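You operate a simulated robot arm through the tools that you are given. There is no shell and no other tool.

Carry out the task below with a simulated robot arm. There is one attempt and no reset: what you move stays moved.

Task
Swap the pressed can for sample can 75 and drain the beaker.
Fine: red lever UP before you slide OUT; old can on the green mat; leave the slide tray OUT and shut the blue lever again.

It is judged by the outcome, as a careful person would: the job done as asked, and still so three seconds after it is handed in. It fails if anything else is knocked over, pushed out of place, dropped, spilled or broken.

Robot
A 6-joint arm with a fingered hand, fixed in place. Base frame: the origin is at the foot of the arm, x ahead of it, y to its left, z up. Lengths are in mm, angles in degrees, forces in N, time in s.
With the tool pointing down near the work surface it reaches from about 340 to 740 mm from the base axis. Its first joint turns from -115.0 to 115.0 degrees. Payload 4 kg.
Tool frame: the origin (TCP) lies between the finger pads and is the grasp point; the fingertips stand 26 mm ahead of it; z points along the fingers, y is the line along which they close. The gripper opens to 132 mm. The gripper's body begins 73 mm behind the TCP. The gripper is a hand of 4 fingers: y runs from the thumb to the fingers, the wrist lies at [0, 0, -239] in the tool frame.
Orientation is that of the tool frame in the base frame, as [roll, pitch, yaw] about the fixed x, y, z axes, in that order (R = Rz(yaw) Ry(pitch) Rx(roll)). With the fingers straight down and closing along the base's y, the tool's x points along the base's -x, its y along +y and its z along -z.

Tools
- The arm moves only by the tool send_rows. Its argument "steps" is a list of rows, each a list of 6 numbers: the shift along the tool's x, y, z in cm, then the turn, a rotation vector about the tool's x, y, z in degrees. In form: [[x, y, z, rx, ry, rz], ...]. A call has 1 to 20 rows; each row shifts and turns the commanded pose from where the row before left it, along the tool's axes as they then stand. A row lasts 0.2 s, in which the tool goes at most 50 mm and 8.6 degrees; a call with a longer step from one row to the next is refused whole. A pose out of reach is approached as far as the arm can. The call stops where the force on the tool passes 40 N (or 10 N more than at its start, if that is more) or the arm is blocked; 0.2 s more then pass. In this call time passes only in rows, and 0.2 s behind the last. The reply holds the time, the measured pose of the TCP, the force on the tool along the base axes, the opening and the grip force, in the units named above and with some noise, with the torque about the TCP (base axes, N m) and any sound that the robot's microphone picked up, and new pictures: "pictures" is both (left out), scene, wrist or none.
- Cameras (640 x 400 px; columns grow to the right, rows downward): "scene" is fixed at [398.6, 650.3, 1524.4]; the picture's right is [-0.96, 0.27, 0.00], its down [0.23, 0.84, -0.49] and it looks along [-0.13, -0.47, -0.87] (base axes); focal length 236 px, centre (320, 200). "wrist" rides on the gripper at [68, 2, -97] in the tool frame; the picture's right is [-0.03, 1.00, 0.00], its down [-0.82, -0.02, -0.58] and it looks along [-0.58, -0.01, 0.82] (tool axes); focal length 270 px, centre (320, 200). There is no depth. A picture from a camera that has moved, and an enlarged one, comes with that camera's place and axes in the base frame and with its lens.
- raise_lower(by): slides the trunk up (or, below 0, down) by that many mm; the arm rides with it, the base frame stays. It gives what a move gives, with no picture.
- finger_targets(finger1, finger2, finger3, thumb_bend): sets how far each is bent, from 0 (flat) to 100 (curled in); at 30 the hand is open as for a grip, at 70 the pads meet at the TCP. One left out holds its place. A second passes; each finger stops where it meets its share of the squeeze, and holds until it gets a number again. It is the only way to open and close the hand. It gives what a move gives, with no picture; readings hold the bend of each and the force on the fingers (four entries, about 0 where the hand has none), thumb and palm.
- zoom(camera, box): a new picture of the part [left, top, right, bottom] of that camera's present view, enlarged. No time passes.
- finish_job(): hands the job in; it is judged then, once.

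Nothing tells you positions but the pictures and the camera data. Unless the task says otherwise, let go and move clear before handing in.

The tools are called as name(argument=value, ...) on one line, values as JSON. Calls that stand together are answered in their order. send_rows: Moves the arm, as the interface text tells. Its arguments: {"type":"object","properties":{"steps":{"type":"array"},"pictures":{"type":"string","enum":["both","scene","wrist","none"]}},"required":["steps"]} The other tools are called the same way: raise_lower (by) slides the trunk up or down; finger_targets (finger1, finger2, finger3, thumb_bend) moves the fingers one by one; zoom (camera, box) takes an enlarged picture of a part of a camera's view; finish_job () hands the job in.

At the start:

```text
time_s: 0.0
ee_pos: [370.2, 311.1, 1206.3]
tool_rot: [179.9, 0.1, -179.9]
wrist_force: [0.5, 0.2, 0.1]
wrist_torque: [-0.03, 0.01, 0.05]
grip_width: 132.1
grasp_force: 0.0
shape: jaw
bend: [30.0, 30.0, 30.0, 30.0]
finger forces: [0.0, 0.0, 0.0, 0.0, 0.1, 0.0]
trunk travel left (down, up): [-825.0, 165.0]
```

scene: 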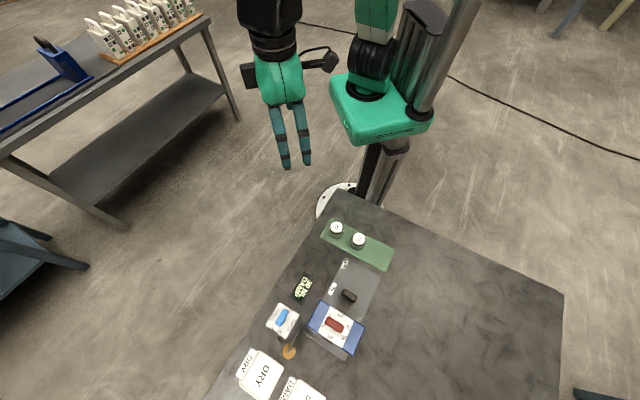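
wrist: 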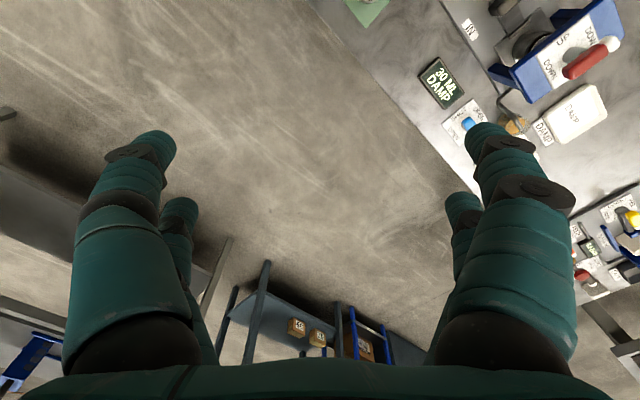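

I see a table with a press-like fixture (red lever, blue lever, slide tray), a green mat with two cans, and labelled containers. I will zoom in to read the labels before moving anything.

zoom(camera="scene", box=[300, 200, 420, 275])

zoom(camera="scene", box=[260, 260, 388, 340])

zoom(camera="scene", box=[220, 320, 348, 400])

zoom(camera="wrist", box=[400, 0, 640, 150])

zoom(camera="wrist", box=[540, 150, 640, 300])

```text
5.33 times, centred on (360, 238) of scene
camera zoom: at [398.6, 650.3, 1524.4], right [-0.96, 0.27, 0.0], down [0.23, 0.84, -0.49], along [-0.13, -0.47, -0.87], focal length 1260 px, centre (107, 0)
```

zoom: 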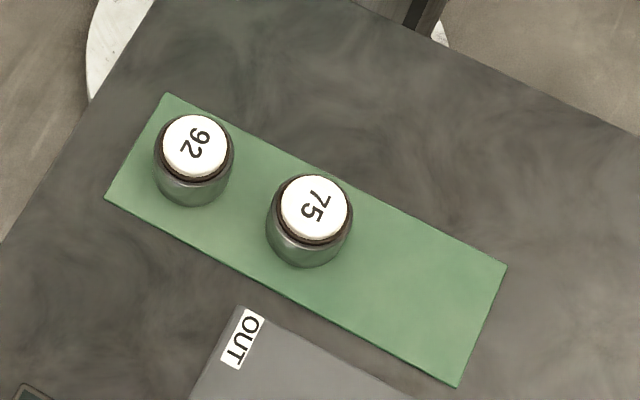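

```text
5.00 times, centred on (324, 300) of scene
camera zoom: at [398.6, 650.3, 1524.4], right [-0.96, 0.27, 0.0], down [0.23, 0.84, -0.49], along [-0.13, -0.47, -0.87], focal length 1181 px, centre (300, -300)
```

zoom: 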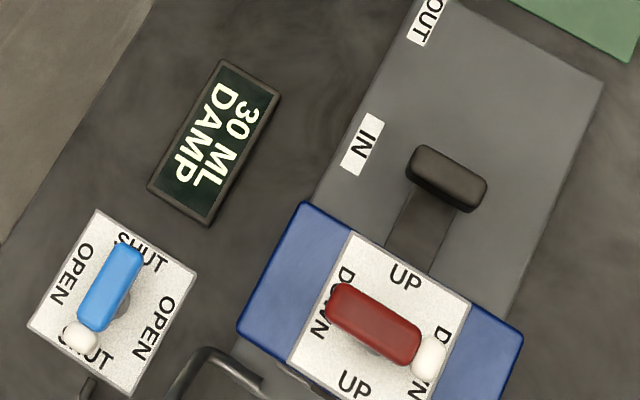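

```text
5.00 times, centred on (284, 360) of scene
camera zoom: at [398.6, 650.3, 1524.4], right [-0.96, 0.27, 0.0], down [0.23, 0.84, -0.49], along [-0.13, -0.47, -0.87], focal length 1181 px, centre (500, -600)
```

zoom: 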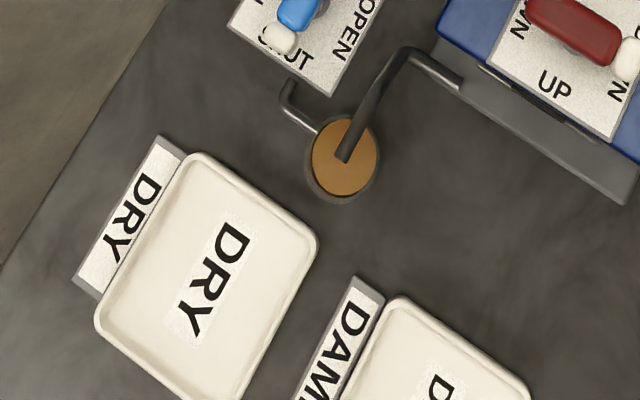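

```text
2.67 times, centred on (520, 75) of wrist
camera zoom: at [301.2, 313.6, 1303.9], right [0.03, 1.0, 0.0], down [0.82, -0.02, 0.58], along [0.58, -0.01, -0.82], focal length 721 px, centre (-213, 533)
```

zoom: 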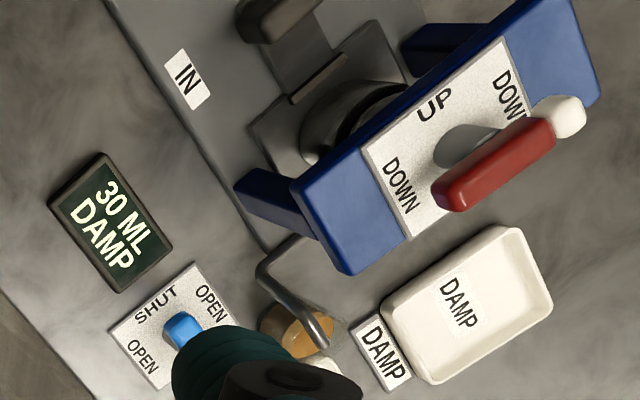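

```text
2.67 times, centred on (590, 225) of wrist
camera zoom: at [301.2, 313.6, 1303.9], right [0.03, 1.0, 0.0], down [0.82, -0.02, 0.58], along [0.58, -0.01, -0.82], focal length 721 px, centre (-400, 133)
```

zoom: 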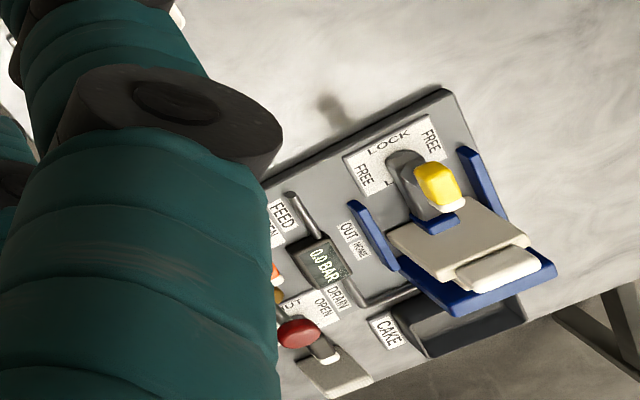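

The table is set about 45° to the base frame and its top is near z≈780. The press (red lever DOWN, tray IN) sits around (330–400, 580–650), the blue valve (SHUT) near (490, 590), and the mat with cans 92 and 75 near (214, 436). I'll turn the hand 45° and shift so the wrist camera gets a good look.

send_rows(steps=[[0, 0, 0, 0, 0, -7.5], [0, 0, 0, 0, 0, -7.5], [0, 0, 0, 0, 0, -7.5], [0, 0, 0, 0, 0, -7.5], [0, 0, 0, 0, 0, -7.5], [0, 0, 0, 0, 0, -7.5], [0, 4.2, 0, 0, 0, 0], [0, 4.2, 0, 0, 0, 0], [0, 4.2, 0, 0, 0, 0], [0, 4.2, 0, 0, 0, 0]])

```text
time_s: 2.2
ee_pos: [249.0, 431.8, 1206.7]
tool_rot: [179.9, 0.0, -135.0]
wrist_force: [-0.4, 0.1, -0.1]
wrist_torque: [-0.02, 0.01, 0.0]
grip_width: 132.1
grasp_force: 0.0
shape: jaw
bend: [30.0, 30.0, 30.0, 30.0]
finger forces: [0.0, 0.0, 0.1, 0.1, 0.0, 0.0]
trunk travel left (down, up): [-825.0, 165.0]
camera wrist: at [200.0, 386.0, 1304.4], right [-0.69, 0.73, 0.0], down [0.59, 0.56, 0.58], along [0.42, 0.4, -0.82], focal length 270 px, centre (320, 200)
```

scene: 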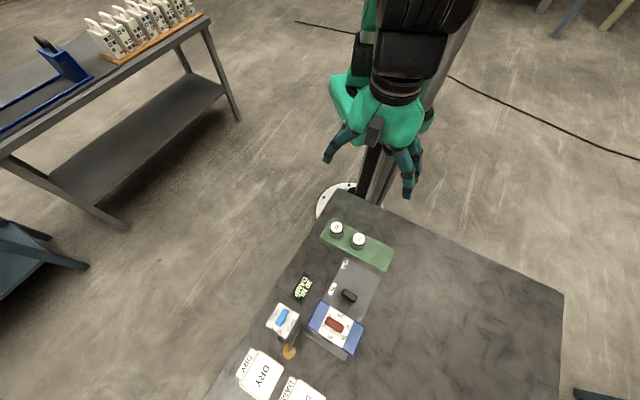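
wrist: 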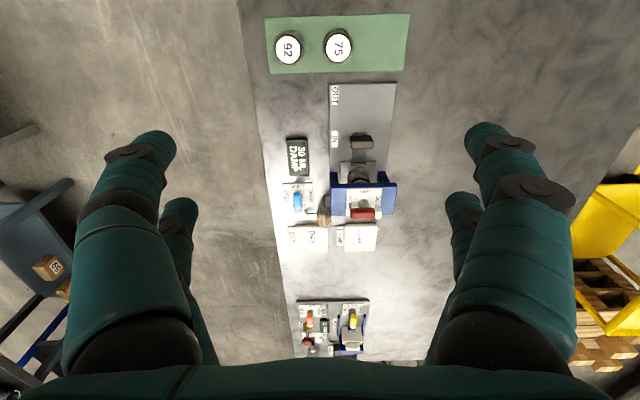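

Triangulating gives can 75 with its top at about z=831, near (215, 440), and the table near z≈787. I'll zoom the wrist view for detail.

zoom(camera="wrist", box=[250, 70, 442, 190])

zoom(camera="wrist", box=[260, 130, 420, 260])

zoom(camera="wrist", box=[250, 0, 442, 120])

```text
3.33 times, centred on (346, 130) of wrist
camera zoom: at [200.0, 386.0, 1304.4], right [-0.69, 0.73, 0.0], down [0.59, 0.56, 0.58], along [0.42, 0.4, -0.82], focal length 901 px, centre (233, 433)
```

zoom: 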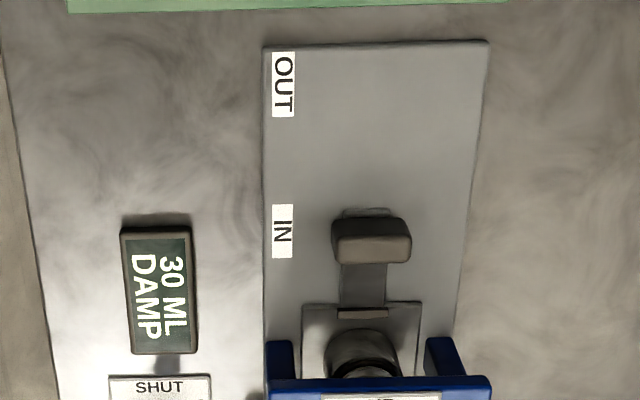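

```text
3.08 times, centred on (340, 195) of wrist
camera zoom: at [200.0, 386.0, 1304.4], right [-0.69, 0.73, 0.0], down [0.59, 0.56, 0.58], along [0.42, 0.4, -0.82], focal length 832 px, centre (258, 215)
```

zoom: 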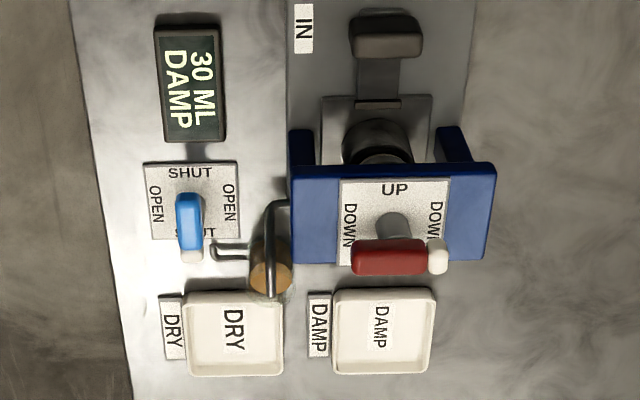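

```text
3.33 times, centred on (346, 60) of wrist
camera zoom: at [200.0, 386.0, 1304.4], right [-0.69, 0.73, 0.0], down [0.59, 0.56, 0.58], along [0.42, 0.4, -0.82], focal length 901 px, centre (233, 667)
```

zoom: 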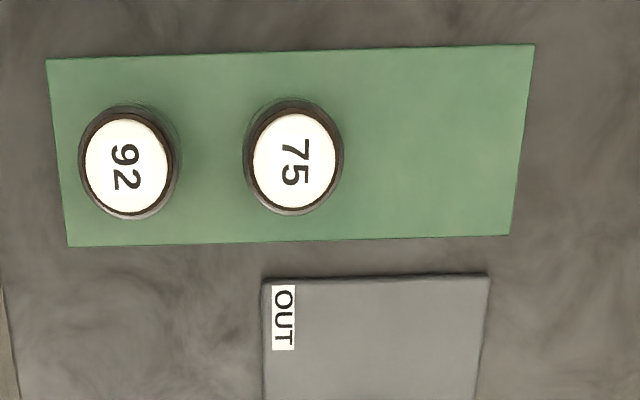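

The red lever bar looks centred at about (360, 646, 928), lying along the table's sideways axis. The blue valve is near (490, 594, 817), the tray handle near (293, 585, 812), and the tray travel is about 87 mm. Next I'll move high above the red lever with the hand turned to straddle it, which also tests the reach.

send_rows(steps=[[-3.83, 1.22, 0, 0, 0, 0], [-3.83, 1.22, 0, 0, 0, 0], [-3.83, 1.22, 0, 0, 0, 0], [-3.83, 1.22, 0, 0, 0, 0], [-3.83, 1.22, 0, 0, 0, 0], [-3.83, 1.22, 0, 0, 0, 0]], pictures="none")

send_rows(steps=[[0, 0, 0, 0, 0, 7.5], [0, 0, 0, 0, 0, 7.5], [0, 0, 0, 0, 0, 7.5], [0, 0, 0, 0, 0, 7.5], [0, 0, 0, 0, 0, 7.5], [0, 0, 0, 0, 0, 7.5], [0, 0, 0, 0, 0, 7.5], [0, 0, 0, 0, 0, 7.5], [0, 0, 0, 0, 0, 7.5], [0, 0, 0, 0, 0, 7.5], [0, 0, 0, 0, 0, 7.5], [0, 0, 0, 0, 0, 7.5]])

```text
time_s: 3.6
ee_pos: [324.2, 563.4, 1181.7]
tool_rot: [179.9, 0.0, -134.9]
wrist_force: [-0.1, -0.3, 0.1]
wrist_torque: [0.02, -0.02, 0.0]
grip_width: 131.8
grasp_force: 0.2
shape: jaw
bend: [30.0, 30.0, 30.0, 30.0]
finger forces: [0.0, 0.1, 0.1, 0.0, 0.0, 0.0]
out of reach, approached as far as the arm can: row 4, 5, 6
trunk travel left (down, up): [-825.0, 165.0]
```

```text
time_s: 6.2
ee_pos: [323.1, 562.8, 1182.6]
tool_rot: [179.9, -0.1, 134.8]
wrist_force: [0.2, 0.1, 0.5]
wrist_torque: [0.0, 0.02, 0.01]
grip_width: 132.0
grasp_force: 0.0
shape: jaw
bend: [30.0, 30.0, 30.0, 30.0]
finger forces: [0.1, 0.0, 0.1, 0.0, 0.1, 0.1]
trunk travel left (down, up): [-825.0, 165.0]
camera wrist: at [276.2, 613.5, 1279.0], right [0.73, 0.69, 0.0], down [0.56, -0.59, 0.58], along [0.4, -0.42, -0.82], focal length 270 px, centre (320, 200)
```

scene: 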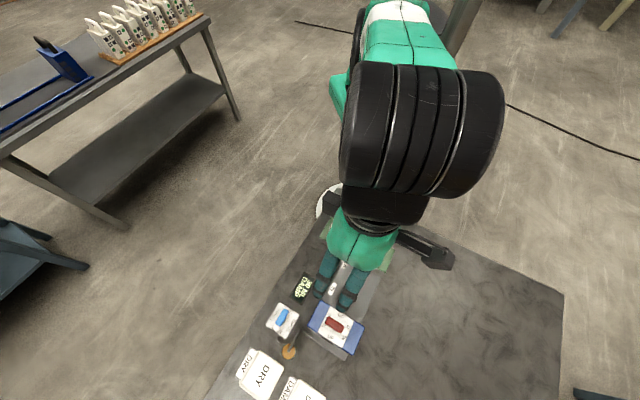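
wrist: 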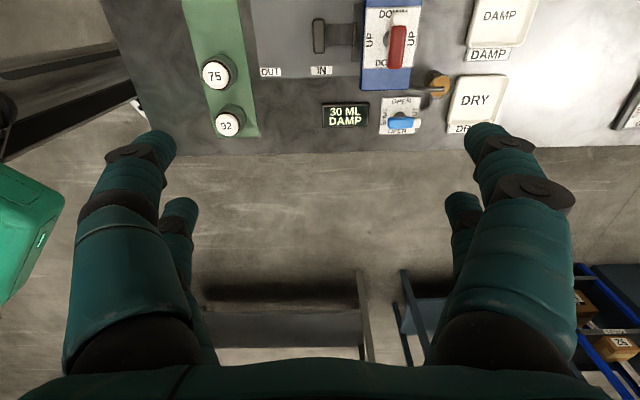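

The lever isn't reachable at that height; the arm stopped about 89 mm short. I'll lower the tool relative to the trunk, which should free up horizontal reach, then check again.

send_rows(steps=[[0, 0, 4.5, 0, 0, 0], [0, 0, 4.5, 0, 0, 0], [0, 0, 4.5, 0, 0, 0], [0, 0, 4.5, 0, 0, 0], [0, 4.2, 0, 0, 0, 0], [0.8, 4.2, 0, 0, 0, 0]])

```text
time_s: 7.6
ee_pos: [368.5, 608.6, 999.1]
tool_rot: [-179.8, 0.1, 134.9]
wrist_force: [-0.3, -1.0, -0.4]
wrist_torque: [0.04, -0.03, -0.02]
grip_width: 131.6
grasp_force: 0.0
shape: jaw
bend: [30.0, 30.0, 30.0, 30.0]
finger forces: [0.1, 0.0, 0.0, 0.0, 0.0, 0.1]
out of reach, approached as far as the arm can: row 6
trunk travel left (down, up): [-825.0, 165.0]
camera wrist: at [321.4, 658.1, 1096.1], right [0.73, 0.69, 0.0], down [0.56, -0.59, 0.58], along [0.4, -0.42, -0.82], focal length 270 px, centre (320, 200)
```

scene: 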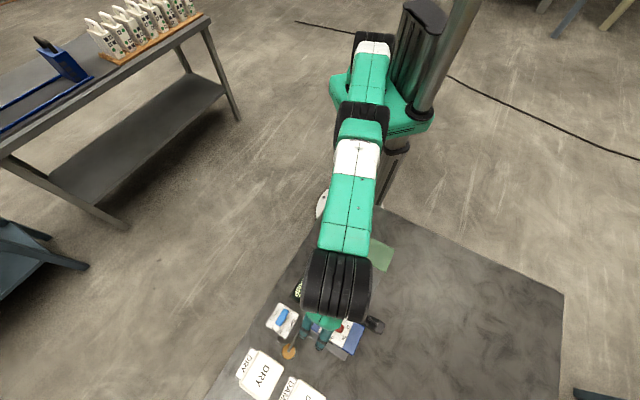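
wrist: 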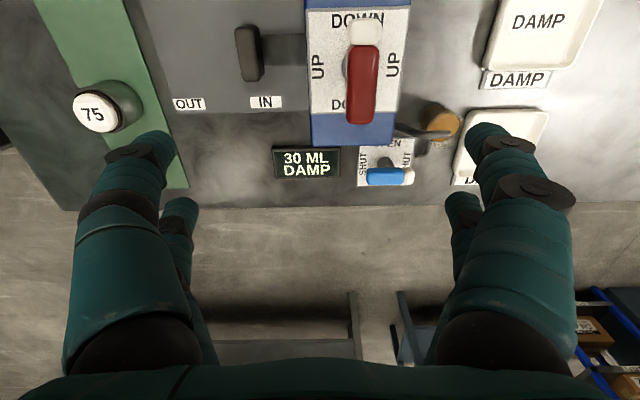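

The limit is now about 711 mm from the base axis, and the wrist is still above shoulder height. I'll raise the trunk and lower the tool relative to it to bring the wrist nearer shoulder height, then test the reach again well above the lever.

raise_lower(by=130)

send_rows(steps=[[0, 0, 4.5, 0, 0, 0], [0, 0, 4.5, 0, 0, 0], [0, 0, 3.5, 0, 0, 0], [3.2, 2.1, 0, 0, 0, 0]])

```text
time_s: 9.2
ee_pos: [368.8, 609.0, 1129.2]
tool_rot: [180.0, 0.0, 135.0]
wrist_force: [0.3, 0.0, 0.2]
wrist_torque: [0.0, -0.01, -0.02]
grip_width: 131.9
grasp_force: 0.1
shape: jaw
bend: [30.0, 30.0, 30.0, 30.0]
finger forces: [0.0, 0.0, 0.0, 0.1, 0.1, 0.2]
trunk travel left (down, up): [-955.0, 35.0]
```

```text
time_s: 10.2
ee_pos: [352.1, 629.5, 1004.0]
tool_rot: [179.9, 0.0, 135.1]
wrist_force: [-1.4, -0.3, -0.4]
wrist_torque: [-0.02, -0.03, -0.01]
grip_width: 132.0
grasp_force: 0.1
shape: jaw
bend: [30.0, 30.0, 30.0, 30.0]
finger forces: [0.0, 0.0, 0.0, 0.1, 0.0, 0.1]
out of reach, approached as far as the arm can: row 4
trunk travel left (down, up): [-955.0, 35.0]
camera wrist: at [304.7, 679.8, 1101.9], right [0.73, 0.69, 0.0], down [0.56, -0.59, 0.58], along [0.4, -0.42, -0.82], focal length 270 px, centre (320, 200)
```

scene: 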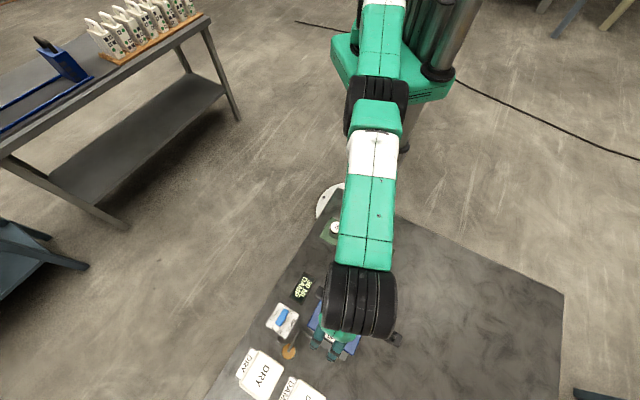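
wrist: 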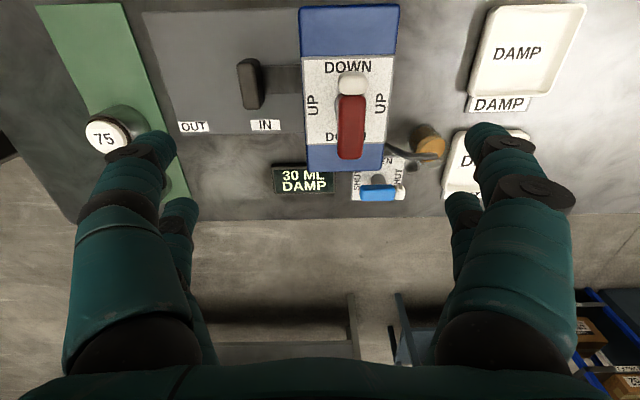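

The reach limit with a vertical tool is about 722–724 mm, and the red lever pivot looks to be at about 744 mm, so I'll tilt the hand outward. Before that I'll test how the fingers close, since they are well clear of everything here.

finger_targets(finger1=62, finger2=62, finger3=62, thumb_bend=62)

zoom(camera="wrist", box=[0, 0, 640, 400])

```text
time_s: 11.2
ee_pos: [351.8, 628.8, 1004.7]
tool_rot: [-179.9, 0.0, 135.0]
wrist_force: [-1.3, -0.1, 0.0]
wrist_torque: [0.01, -0.02, -0.02]
grip_width: 26.6
grasp_force: 0.0
shape: fingers
bend: [62.0, 62.0, 62.0, 62.0]
finger forces: [0.1, 0.0, 0.0, 0.0, 0.1, 0.0]
trunk travel left (down, up): [-955.0, 35.0]
```

```text
1.00 times, centred on (320, 200) of wrist (not enlarged: the box is as wide or as high as the picture)
camera zoom: at [305.4, 679.6, 1102.0], right [0.73, 0.69, 0.0], down [0.56, -0.59, 0.58], along [0.4, -0.42, -0.82], focal length 270 px, centre (320, 200)
```

zoom: 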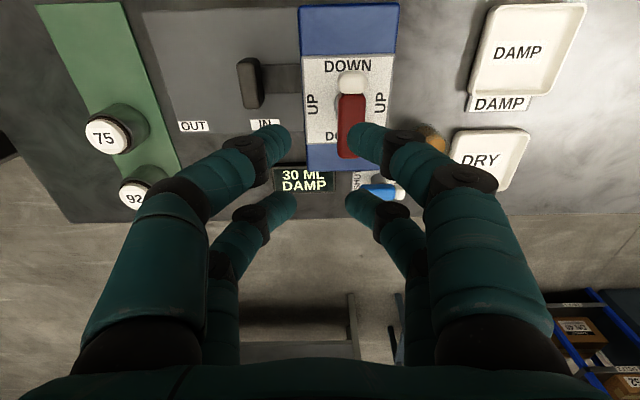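

The hand is two pairs of opposed fingers about 36 mm apart, with opening ≈ 132 − 3.3·(bend − 30), so at 26.6 mm it makes a fork that can straddle the ~17 mm bar. Next I'll tilt 15° outward to gain reach and line up over the lever.

send_rows(steps=[[0, 0, 0, -3.17, 6.8, 0], [0, 0, 0, -3.17, 6.8, 0], [0.95, 2.13, 0.47, 0, 0, 0]])

```text
time_s: 12.0
ee_pos: [362.3, 653.7, 1004.7]
tool_rot: [173.5, -13.5, 135.8]
wrist_force: [0.2, 0.4, 0.3]
wrist_torque: [0.0, 0.04, 0.0]
grip_width: 26.2
grasp_force: 0.0
shape: fingers
bend: [62.0, 62.0, 62.0, 62.0]
finger forces: [0.1, 0.0, 0.0, 0.0, 0.0, 0.0]
trunk travel left (down, up): [-955.0, 35.0]
camera wrist: at [324.7, 678.4, 1115.2], right [0.73, 0.68, 0.1], down [0.6, -0.71, 0.36], along [0.32, -0.2, -0.93], focal length 270 px, centre (320, 200)
```

scene: 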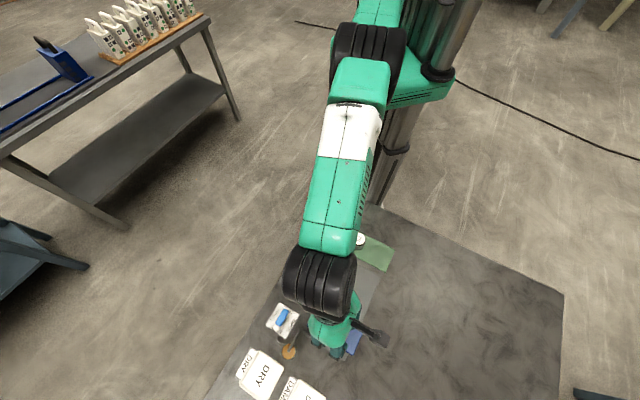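
wrist: 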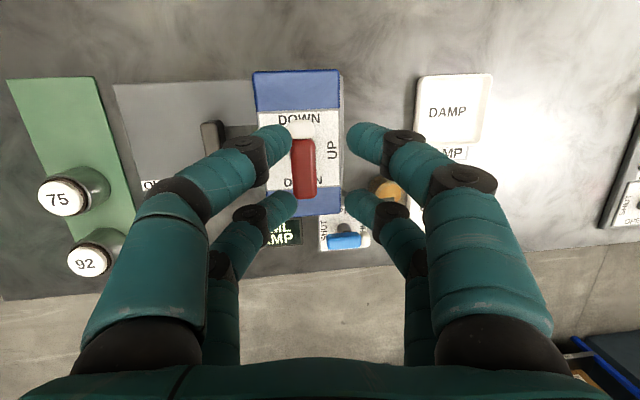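

I'm nearly over the lever. I'll zoom in to confirm alignment before descending.

zoom(camera="wrist", box=[230, 60, 390, 260])

```text
2.00 times, centred on (310, 160) of wrist
camera zoom: at [324.7, 678.4, 1115.2], right [0.73, 0.68, 0.1], down [0.6, -0.71, 0.36], along [0.32, -0.2, -0.93], focal length 541 px, centre (340, 280)
```

zoom: 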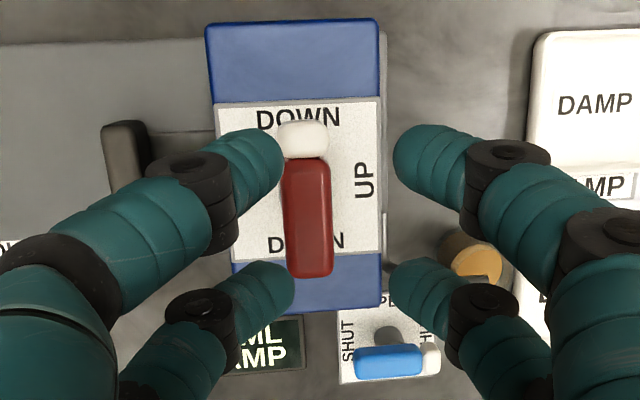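

The bar centre works out to about (359, 653, 932). I'll shift the TCP about 5 mm to allow for the tilt, then lower partway with the trunk and check.

send_rows(steps=[[-0.285, -0.49, -0.125, 0, 0, 0]], pictures="none")

raise_lower(by=-36)

zoom(camera="wrist", box=[200, 60, 440, 260])

```text
time_s: 12.4
ee_pos: [359.0, 647.9, 1005.8]
tool_rot: [173.5, -13.6, 135.7]
wrist_force: [0.4, -0.8, -0.6]
wrist_torque: [-0.01, 0.01, -0.02]
grip_width: 26.3
grasp_force: 0.2
shape: fingers
bend: [62.0, 62.0, 62.0, 62.0]
finger forces: [0.0, 0.0, 0.0, 0.0, 0.0, 0.0]
trunk travel left (down, up): [-955.0, 35.0]
```

```text
time_s: 13.2
ee_pos: [360.7, 649.4, 969.3]
tool_rot: [173.5, -13.7, 135.7]
wrist_force: [0.6, 0.7, -0.4]
wrist_torque: [0.0, 0.02, -0.02]
grip_width: 26.1
grasp_force: 0.0
shape: fingers
bend: [62.0, 62.0, 62.0, 62.0]
finger forces: [0.0, 0.1, 0.1, 0.0, 0.0, 0.1]
trunk travel left (down, up): [-919.0, 71.0]
```

```text
2.00 times, centred on (320, 160) of wrist
camera zoom: at [322.8, 672.0, 1079.3], right [0.73, 0.68, 0.1], down [0.6, -0.71, 0.36], along [0.32, -0.2, -0.93], focal length 541 px, centre (320, 280)
```

zoom: 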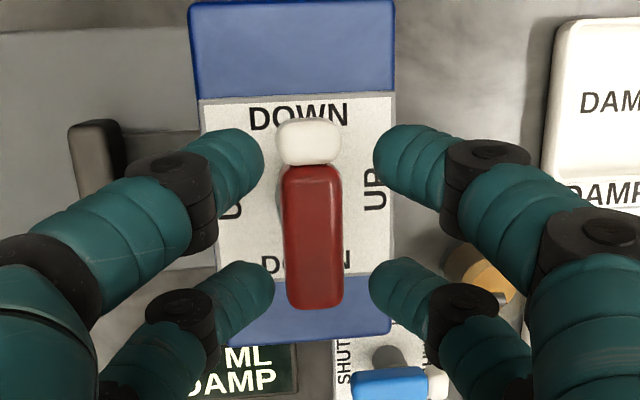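

The bar sits centred between the finger pairs. I'll descend the rest so the fork straddles it.

raise_lower(by=-28)

zoom(camera="wrist", box=[200, 60, 440, 260])

```text
time_s: 13.9
ee_pos: [359.7, 648.3, 941.2]
tool_rot: [173.5, -13.5, 135.7]
wrist_force: [-1.3, -0.4, -0.5]
wrist_torque: [0.01, -0.04, -0.04]
grip_width: 26.0
grasp_force: 0.1
shape: fingers
bend: [62.0, 62.0, 62.0, 62.0]
finger forces: [0.1, 0.1, 0.1, 0.1, 0.0, 0.0]
trunk travel left (down, up): [-891.0, 99.0]
```

```text
2.00 times, centred on (320, 160) of wrist
camera zoom: at [322.7, 672.0, 1051.3], right [0.73, 0.68, 0.1], down [0.6, -0.71, 0.36], along [0.32, -0.2, -0.93], focal length 541 px, centre (320, 280)
```

zoom: 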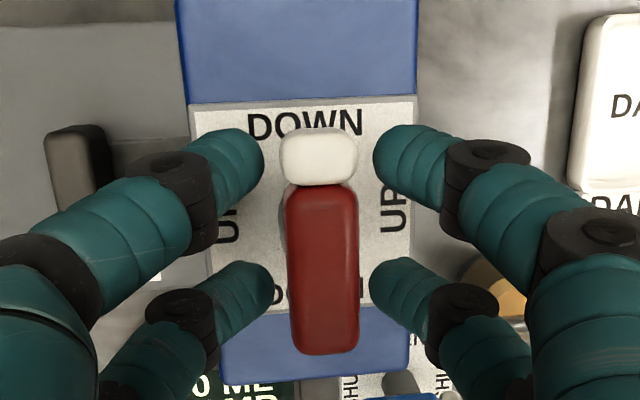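

The bar lies between the pads, with its top near z≈927. I'll go 4 mm lower and close gently onto it.

raise_lower(by=-4)

finger_targets(finger1=65.5, finger2=65.5, finger3=65.5, thumb_bend=65.5)

zoom(camera="wrist", box=[200, 60, 440, 260])

```text
time_s: 14.4
ee_pos: [359.9, 647.8, 936.7]
tool_rot: [173.5, -13.5, 135.8]
wrist_force: [0.2, 0.3, -0.9]
wrist_torque: [0.01, -0.01, 0.03]
grip_width: 26.0
grasp_force: 0.0
shape: fingers
bend: [62.0, 62.0, 62.0, 62.0]
finger forces: [0.0, 0.0, 0.1, 0.0, 0.0, 0.0]
trunk travel left (down, up): [-887.0, 103.0]
```

```text
time_s: 15.4
ee_pos: [361.0, 647.8, 937.4]
tool_rot: [173.6, -13.6, 135.7]
wrist_force: [-0.6, -0.2, -0.1]
wrist_torque: [0.01, -0.01, -0.03]
grip_width: 18.1
grasp_force: 0.7
shape: fingers
bend: [64.0, 65.0, 65.0, 65.0]
finger forces: [0.3, 0.2, 0.3, 0.1, 0.5, 0.0]
trunk travel left (down, up): [-887.0, 103.0]
```

```text
2.00 times, centred on (320, 160) of wrist
camera zoom: at [322.8, 672.1, 1047.2], right [0.73, 0.68, 0.1], down [0.6, -0.71, 0.36], along [0.32, -0.2, -0.93], focal length 541 px, centre (320, 280)
```

zoom: 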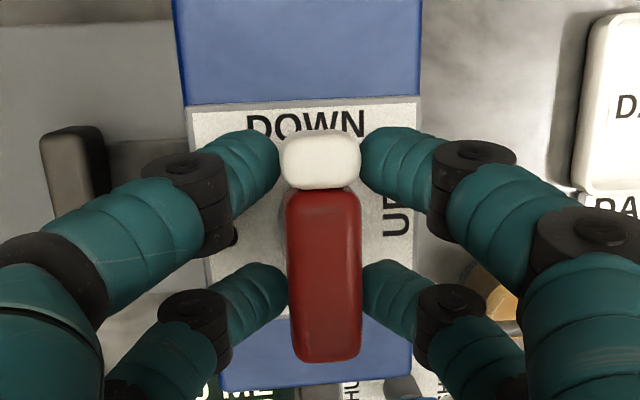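

The bar is lightly held at about 18 mm. I'll try a gentle 16° clockwise turn (seen from above) and check torque and lever response.

send_rows(steps=[[0.023, -0.049, 0, -1.88, -0.87, 7.73], [0.023, -0.049, 0, -1.88, -0.87, 7.73]])

```text
time_s: 16.0
ee_pos: [359.8, 646.9, 937.7]
tool_rot: [173.5, -13.6, 119.6]
wrist_force: [-1.5, -1.7, 1.4]
wrist_torque: [-0.01, 0.03, 0.09]
grip_width: 19.6
grasp_force: 2.0
shape: fingers
bend: [65.0, 63.0, 65.0, 64.0]
finger forces: [0.0, 1.1, 0.1, 0.0, 3.0, 0.0]
trunk travel left (down, up): [-887.0, 103.0]
camera wrist: at [330.3, 681.3, 1047.3], right [0.89, 0.45, 0.1], down [0.38, -0.85, 0.36], along [0.25, -0.28, -0.93], focal length 270 px, centre (320, 200)
```

scene: 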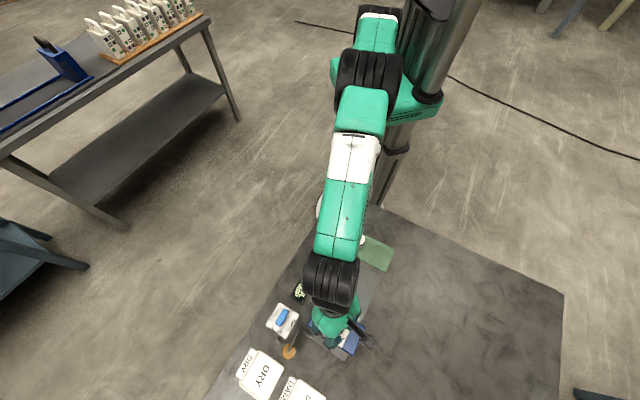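
wrist: 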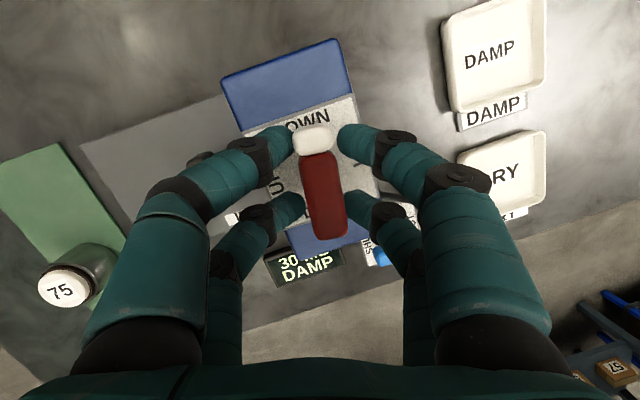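

The turn is going with low force, though the lever lags the hand a little. I'll continue.

send_rows(steps=[[0.023, -0.049, 0, -1.88, -0.87, 7.73], [0.023, -0.049, 0, -1.88, -0.87, 7.73]], pictures="wrist")

zoom(camera="wrist", box=[200, 60, 440, 260])

```text
time_s: 16.6
ee_pos: [358.7, 647.8, 936.2]
tool_rot: [173.6, -13.7, 103.7]
wrist_force: [-0.6, -1.0, 1.4]
wrist_torque: [-0.03, 0.01, 0.11]
grip_width: 19.3
grasp_force: 1.9
shape: fingers
bend: [65.0, 63.0, 65.0, 64.0]
finger forces: [0.0, 1.3, 0.0, 0.1, 2.5, 0.1]
trunk travel left (down, up): [-887.0, 103.0]
camera wrist: at [339.6, 688.4, 1047.2], right [0.98, 0.18, 0.1], down [0.14, -0.92, 0.36], along [0.16, -0.34, -0.93], focal length 270 px, centre (320, 200)
```

wrist: 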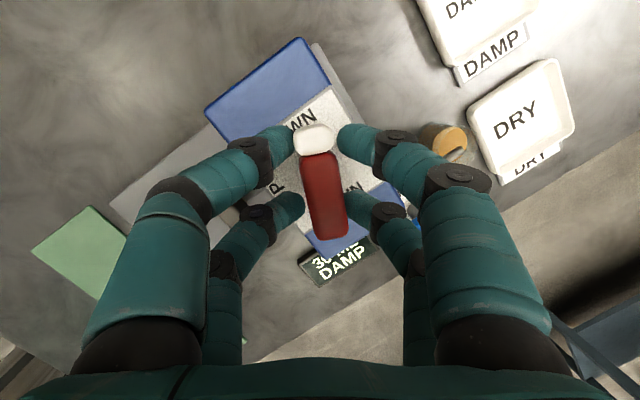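

```text
2.00 times, centred on (320, 160) of wrist
camera zoom: at [339.6, 688.4, 1047.2], right [0.98, 0.18, 0.1], down [0.14, -0.92, 0.36], along [0.16, -0.34, -0.93], focal length 541 px, centre (320, 280)
```

zoom: 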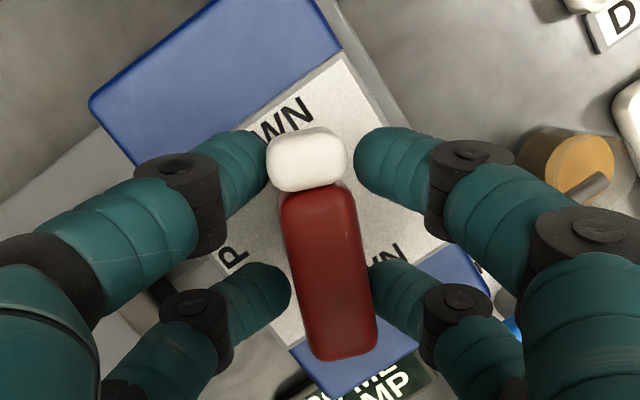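

The lever follows with a constant lag of about 7°. I'll continue the turn.

send_rows(steps=[[0.023, -0.049, 0, -1.88, -0.87, 7.73], [0.023, -0.049, 0, -1.88, -0.87, 7.73], [0.023, -0.049, 0, -1.88, -0.87, 7.73], [0.023, -0.049, 0, -1.88, -0.87, 7.73], [0.023, -0.049, 0, -1.88, -0.87, 7.73]], pictures="wrist")

zoom(camera="wrist", box=[200, 60, 440, 260])

```text
time_s: 17.8
ee_pos: [356.4, 649.4, 936.3]
tool_rot: [173.6, -13.8, 63.7]
wrist_force: [1.2, 2.1, 1.0]
wrist_torque: [0.03, -0.03, 0.12]
grip_width: 19.5
grasp_force: 2.1
shape: fingers
bend: [65.0, 63.0, 65.0, 64.0]
finger forces: [0.1, 1.9, 0.1, 0.0, 2.0, 0.0]
trunk travel left (down, up): [-887.0, 103.0]
camera wrist: at [367.8, 692.3, 1047.0], right [0.87, -0.49, 0.1], down [-0.49, -0.79, 0.36], along [-0.1, -0.36, -0.93], focal length 270 px, centre (320, 200)
```

wrist: 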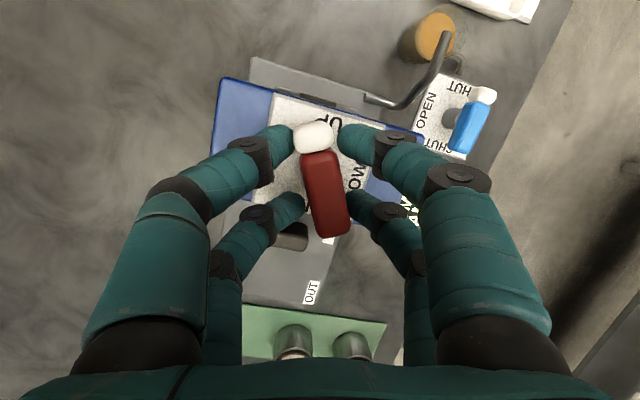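

```text
2.00 times, centred on (320, 160) of wrist
camera zoom: at [367.8, 692.3, 1047.0], right [0.87, -0.49, 0.1], down [-0.49, -0.79, 0.36], along [-0.1, -0.36, -0.93], focal length 541 px, centre (320, 280)
```

zoom: 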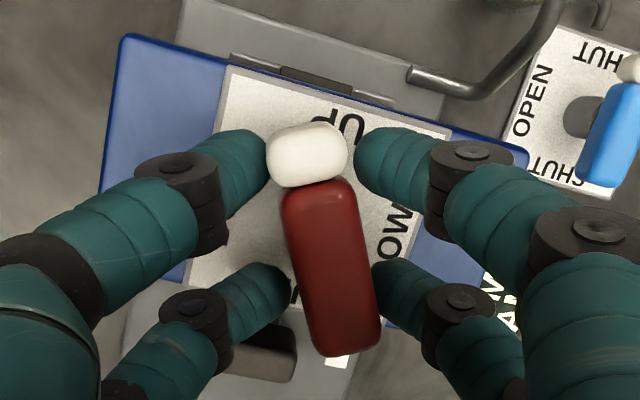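

About 72° of hand turn is done and the white tip is swinging toward the far UP label. I'll finish the last ~25° carefully.

send_rows(steps=[[0.023, -0.049, 0, -1.88, -0.87, 7.73], [0.023, -0.049, 0, -1.88, -0.87, 7.73], [0.023, -0.049, 0, -1.88, -0.87, 7.73]], pictures="wrist")

zoom(camera="wrist", box=[200, 60, 440, 260])

```text
time_s: 18.6
ee_pos: [355.5, 650.1, 936.7]
tool_rot: [173.6, -13.7, 39.5]
wrist_force: [1.3, 2.4, 0.4]
wrist_torque: [0.01, -0.06, 0.09]
grip_width: 19.8
grasp_force: 1.7
shape: fingers
bend: [65.0, 63.0, 65.0, 64.0]
finger forces: [0.1, 1.6, 0.0, 0.1, 2.0, 0.1]
trunk travel left (down, up): [-887.0, 103.0]
camera wrist: at [383.4, 685.2, 1046.9], right [0.59, -0.8, 0.1], down [-0.77, -0.53, 0.36], along [-0.24, -0.29, -0.93], focal length 270 px, centre (320, 200)
```

wrist: 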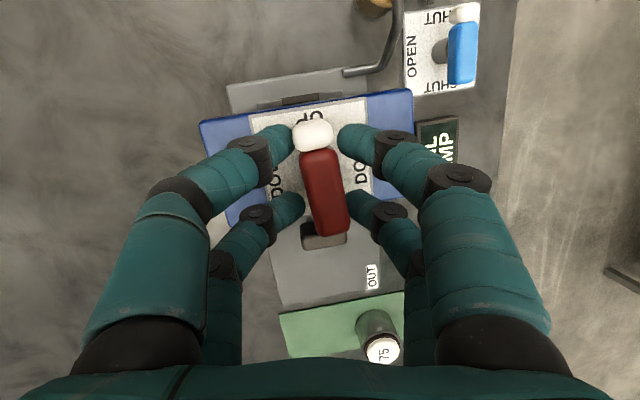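

```text
2.00 times, centred on (320, 160) of wrist
camera zoom: at [383.4, 685.2, 1046.9], right [0.59, -0.8, 0.1], down [-0.77, -0.53, 0.36], along [-0.24, -0.29, -0.93], focal length 541 px, centre (320, 280)
```

zoom: 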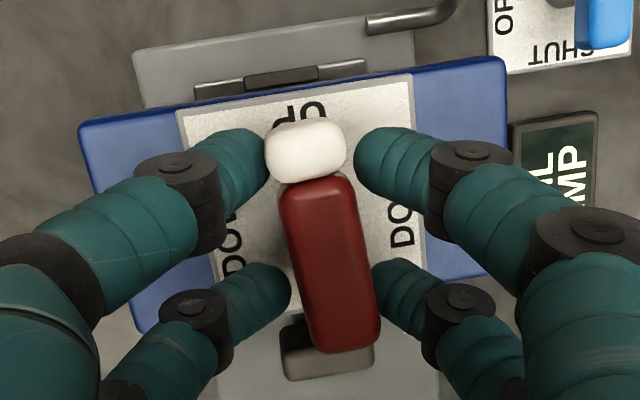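

The lever now points at about 47° in the base frame, where 45° is exactly UP. I'll add 2° and then open the fingers.

send_rows(steps=[[0.005, -0.012, 0, -0.5, -0.23, 2.1]], pictures="none")

finger_targets(finger1=61, finger2=61, finger3=61, thumb_bend=61)

zoom(camera="wrist", box=[200, 60, 440, 260])

```text
time_s: 19.0
ee_pos: [356.0, 649.0, 937.3]
tool_rot: [173.5, -13.8, 37.6]
wrist_force: [1.5, 1.9, -0.4]
wrist_torque: [0.03, -0.01, 0.02]
grip_width: 19.5
grasp_force: 1.6
shape: fingers
bend: [65.0, 63.0, 65.0, 64.0]
finger forces: [0.1, 1.3, 0.1, 0.0, 1.6, 0.0]
trunk travel left (down, up): [-887.0, 103.0]
```

```text
time_s: 20.0
ee_pos: [355.0, 649.1, 935.9]
tool_rot: [173.6, -13.7, 37.5]
wrist_force: [0.1, -0.3, -0.8]
wrist_torque: [-0.02, 0.04, -0.02]
grip_width: 28.6
grasp_force: 0.1
shape: fingers
bend: [61.0, 61.0, 61.0, 61.0]
finger forces: [0.0, 0.0, 0.1, 0.0, 0.1, 0.0]
trunk travel left (down, up): [-887.0, 103.0]
```

```text
2.00 times, centred on (320, 160) of wrist
camera zoom: at [384.3, 683.9, 1046.7], right [0.56, -0.82, 0.1], down [-0.79, -0.5, 0.36], along [-0.25, -0.29, -0.93], focal length 541 px, centre (320, 280)
```

zoom: 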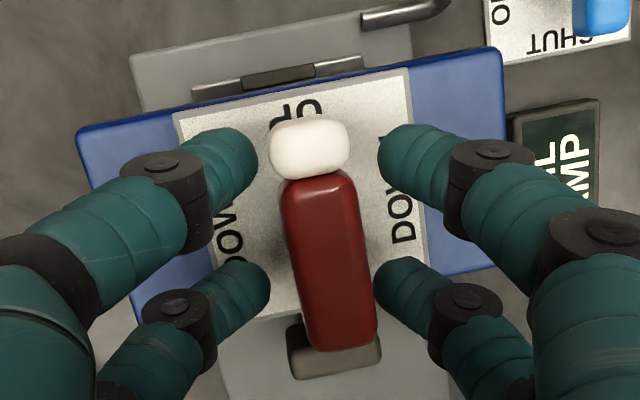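

The red lever is UP and squarely aligned. I'll lift clear, back off, untilt, and turn the hand so its thin side faces the bridge, ready for the tray handle.

raise_lower(by=85)

send_rows(steps=[[-3.2, 0.5, -0.72, 0, 0, 0], [-3.2, 0.5, -0.72, 0, 0, 0], [-3.2, 0.5, -0.72, 0, 0, 0], [0, 0, 0, 3.17, -6.8, 0], [0, 0, 0, 3.17, -6.8, 0], [0, 0, 0, 0, 0, -8.2], [0, 0, 0, 0, 0, -8.2], [0, 0, 0, 0, 0, -8.2], [0, 0, 0, 0, 0, -8.2], [0, 0, 0, 0, 0, -8.2], [0, 0, 0, 0, 0, -8.2], [0, 0, 0, 0, 0, -8.2], [0, 0, 0, 0, 0, -8.2], [0, 0, 0, 0, 0, -8.2], [0, 0, 0, 0, 0, -8.2], [0, 0, 0, 0, 0, -8.2]], pictures="none")

send_rows(steps=[[0, 0, 0, 0, 0, -8.2], [0, 0, 0, 0, 0, -8.2], [0, 0, 0, 0, 0, -8.2], [0, 0, 0, 0, 0, -8.2], [0, 0, 0, 0, 0, -8.2], [0, 0, 0, 0, 0, -8.2], [0, 0, 0, 0, 0, -8.2], [0, 0, 0, 0, 0, -8.2], [0, 0, 0, 0, 0, -8.2], [0, 0, 0, 0, 0, -8.2], [0, 0, 0, 0, 0, -8.2], [0, 0, 0, 0, 0, -8.0]])

```text
time_s: 21.2
ee_pos: [355.4, 649.0, 1021.2]
tool_rot: [173.5, -13.6, 37.6]
wrist_force: [0.1, -0.4, 0.1]
wrist_torque: [0.02, 0.04, -0.02]
grip_width: 28.8
grasp_force: 0.1
shape: fingers
bend: [61.0, 61.0, 61.0, 61.0]
finger forces: [0.0, 0.0, 0.1, 0.0, 0.0, 0.0]
trunk travel left (down, up): [-972.0, 18.0]
```

```text
time_s: 24.6
ee_pos: [286.0, 579.3, 1020.9]
tool_rot: [179.9, 0.0, 127.2]
wrist_force: [0.5, -0.5, 0.5]
wrist_torque: [-0.02, 0.01, 0.01]
grip_width: 28.7
grasp_force: 0.1
shape: fingers
bend: [61.0, 61.0, 61.0, 61.0]
finger forces: [0.0, 0.0, 0.0, 0.0, 0.0, 0.0]
trunk travel left (down, up): [-972.0, 18.0]
```

```text
time_s: 27.2
ee_pos: [283.0, 580.4, 1021.8]
tool_rot: [-179.9, 0.2, -134.8]
wrist_force: [0.1, -0.5, -0.8]
wrist_torque: [0.03, -0.04, 0.02]
grip_width: 28.7
grasp_force: 0.2
shape: fingers
bend: [61.0, 61.0, 61.0, 61.0]
finger forces: [0.1, 0.0, 0.0, 0.1, 0.0, 0.0]
trunk travel left (down, up): [-972.0, 18.0]
camera wrist: at [234.5, 532.5, 1118.2], right [-0.69, 0.72, 0.0], down [0.59, 0.56, 0.58], along [0.42, 0.4, -0.82], focal length 270 px, centre (320, 200)
```

scene: 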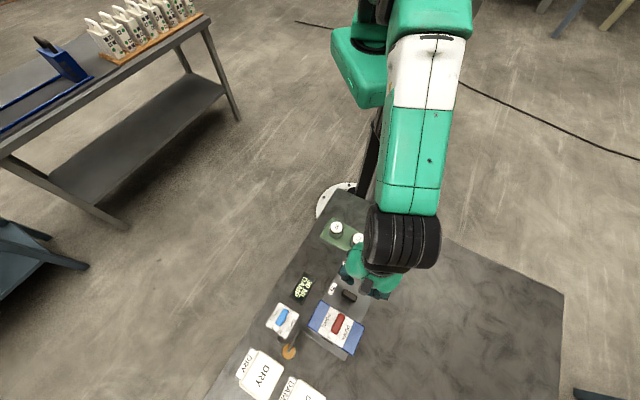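
wrist: 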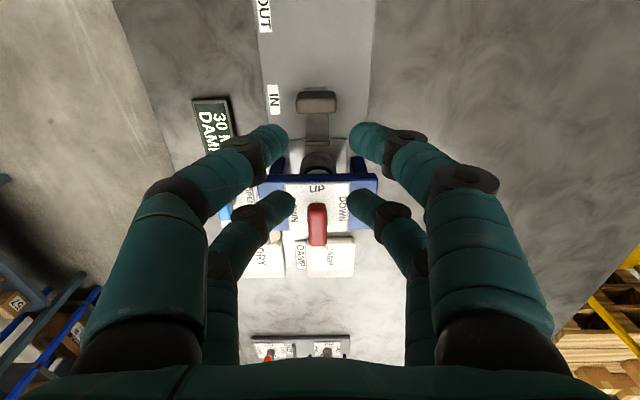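

I'll zoom in on the handle and the can under the press.

zoom(camera="wrist", box=[240, 70, 400, 190])

zoom(camera="wrist", box=[280, 80, 360, 130])

```text
3.33 times, centred on (320, 130) of wrist
camera zoom: at [234.5, 532.5, 1118.2], right [-0.69, 0.72, 0.0], down [0.59, 0.56, 0.58], along [0.42, 0.4, -0.82], focal length 901 px, centre (320, 433)
```

zoom: 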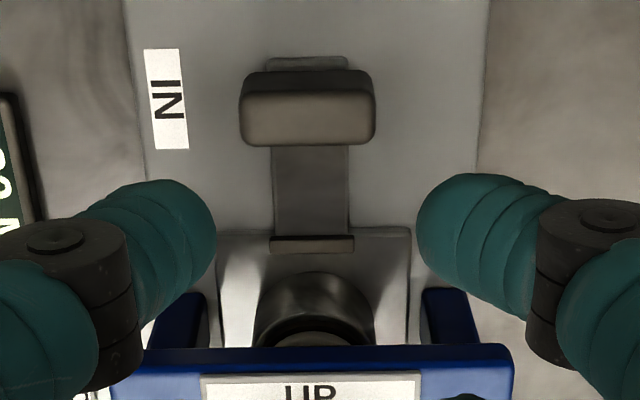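

```text
8.00 times, centred on (320, 105) of wrist
camera zoom: at [234.5, 532.5, 1118.2], right [-0.69, 0.72, 0.0], down [0.59, 0.56, 0.58], along [0.42, 0.4, -0.82], focal length 2162 px, centre (320, 960)
```

zoom: 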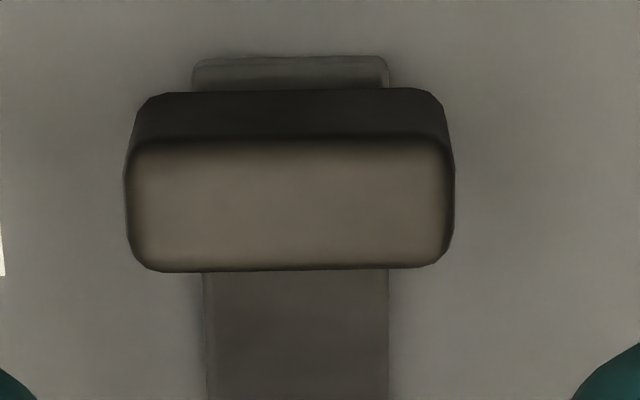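

The handle is a block of about 44 × 16 × 25 mm along the sideways axis at p≈623, q≈206 in the table's own axes (top z≈815). I'll pinch its two ends with the far finger pair, so the TCP stays about 18 mm short of it and clear of the bridge. I'm opening to ~62 mm and lowering in stages.

finger_targets(finger1=50, finger2=50, finger3=50, thumb_bend=50)

send_rows(steps=[[0.55, -0.47, 0, 0, 0, 0]], pictures="none")

raise_lower(by=-150)

zoom(camera="wrist", box=[160, 0, 480, 200])

```text
time_s: 28.2
ee_pos: [284.3, 580.2, 1020.9]
tool_rot: [-180.0, 0.1, -134.8]
wrist_force: [0.2, -0.1, 1.5]
wrist_torque: [0.03, 0.01, 0.01]
grip_width: 65.3
grasp_force: 0.1
shape: fingers
bend: [50.0, 50.0, 50.0, 50.0]
finger forces: [0.1, 0.0, 0.0, 0.0, 0.0, 0.1]
trunk travel left (down, up): [-972.0, 18.0]
```

```text
time_s: 28.6
ee_pos: [283.1, 572.2, 1022.7]
tool_rot: [180.0, 0.1, -134.8]
wrist_force: [0.3, -0.3, -0.3]
wrist_torque: [0.02, 0.03, 0.02]
grip_width: 65.2
grasp_force: 0.0
shape: fingers
bend: [50.0, 50.0, 50.0, 50.0]
finger forces: [0.0, 0.0, 0.1, 0.0, 0.0, 0.0]
trunk travel left (down, up): [-972.0, 18.0]
```

```text
time_s: 30.4
ee_pos: [282.0, 573.0, 871.9]
tool_rot: [-180.0, 0.2, -134.8]
wrist_force: [-0.1, -0.7, -0.1]
wrist_torque: [0.03, 0.01, -0.03]
grip_width: 65.4
grasp_force: 0.1
shape: fingers
bend: [50.0, 50.0, 50.0, 50.0]
finger forces: [0.0, 0.0, 0.0, 0.1, 0.0, 0.0]
trunk travel left (down, up): [-822.0, 168.0]
```

```text
2.00 times, centred on (320, 100) of wrist
camera zoom: at [233.4, 525.3, 968.9], right [-0.69, 0.72, 0.0], down [0.59, 0.56, 0.58], along [0.42, 0.4, -0.82], focal length 541 px, centre (320, 400)
```

zoom: 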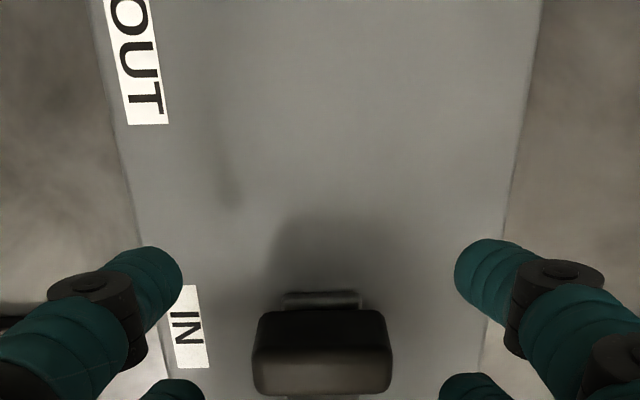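

The handle top is nearer z≈822, and the finger lineup looks good. I'll lower the rest in two stages, watching for contact.

raise_lower(by=-35)

zoom(camera="wrist", box=[160, 50, 480, 250])

```text
time_s: 31.2
ee_pos: [281.7, 571.7, 836.2]
tool_rot: [180.0, 0.1, -134.7]
wrist_force: [-0.3, 0.2, -0.1]
wrist_torque: [-0.02, 0.0, -0.01]
grip_width: 65.2
grasp_force: 0.1
shape: fingers
bend: [50.0, 50.0, 50.0, 50.0]
finger forces: [0.1, 0.1, 0.1, 0.0, 0.0, 0.0]
trunk travel left (down, up): [-787.0, 203.0]
```

```text
2.00 times, centred on (320, 150) of wrist
camera zoom: at [233.4, 525.3, 933.8], right [-0.69, 0.72, 0.0], down [0.59, 0.56, 0.58], along [0.42, 0.4, -0.82], focal length 541 px, centre (320, 300)
```

zoom: 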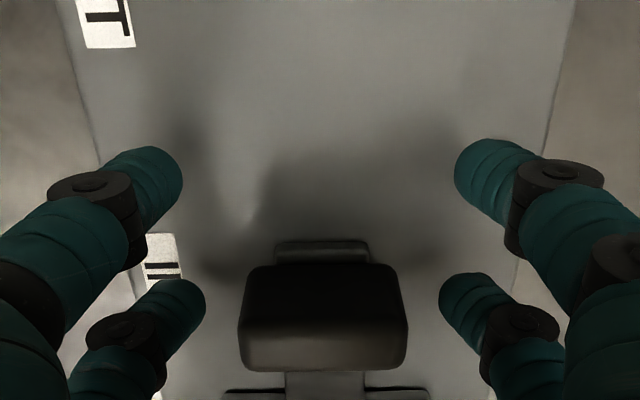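

Refined: the handle top is z≈828 and its centre p≈625.6. I'll lower to about z=827 and close gently on the handle ends.

raise_lower(by=-9)

send_rows(steps=[[-0.2, 0, 0, 0, 0, 0]], pictures="none")

finger_targets(finger1=60, finger2=60, finger3=60, thumb_bend=60)

zoom(camera="wrist", box=[160, 50, 480, 250])

```text
time_s: 31.8
ee_pos: [283.2, 572.0, 827.7]
tool_rot: [180.0, 0.0, -134.7]
wrist_force: [0.5, 1.1, -0.3]
wrist_torque: [-0.03, 0.04, -0.02]
grip_width: 65.4
grasp_force: 0.1
shape: fingers
bend: [50.0, 50.0, 50.0, 50.0]
finger forces: [0.0, 0.0, 0.1, 0.0, 0.0, 0.0]
trunk travel left (down, up): [-778.0, 212.0]
```

```text
time_s: 32.2
ee_pos: [285.0, 573.2, 827.8]
tool_rot: [-180.0, 0.0, -134.9]
wrist_force: [-0.4, -0.1, -0.7]
wrist_torque: [0.0, -0.03, -0.01]
grip_width: 65.2
grasp_force: 0.0
shape: fingers
bend: [50.0, 50.0, 50.0, 50.0]
finger forces: [0.0, 0.0, 0.1, 0.0, 0.0, 0.1]
trunk travel left (down, up): [-778.0, 212.0]
```

```text
time_s: 33.2
ee_pos: [284.7, 572.8, 828.1]
tool_rot: [-180.0, 0.1, -134.8]
wrist_force: [-0.1, -0.2, 0.0]
wrist_torque: [-0.02, 0.03, -0.02]
grip_width: 33.0
grasp_force: 2.4
shape: fingers
bend: [60.0, 57.0, 57.0, 60.0]
finger forces: [0.0, 2.0, 1.8, 0.0, 0.0, 0.0]
trunk travel left (down, up): [-778.0, 212.0]
```

```text
2.00 times, centred on (320, 150) of wrist
camera zoom: at [234.9, 526.3, 924.7], right [-0.69, 0.72, 0.0], down [0.59, 0.56, 0.58], along [0.42, 0.4, -0.82], focal length 541 px, centre (320, 300)
```

zoom: 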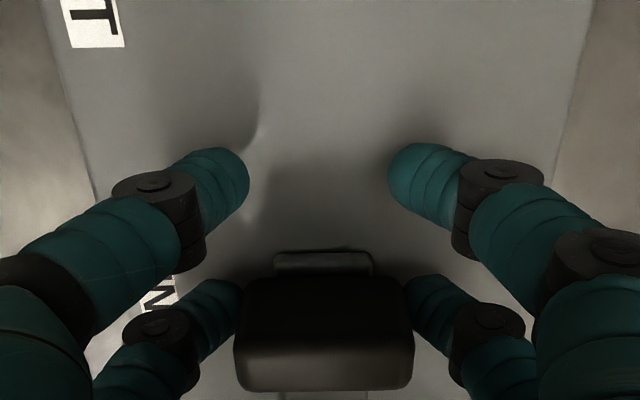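

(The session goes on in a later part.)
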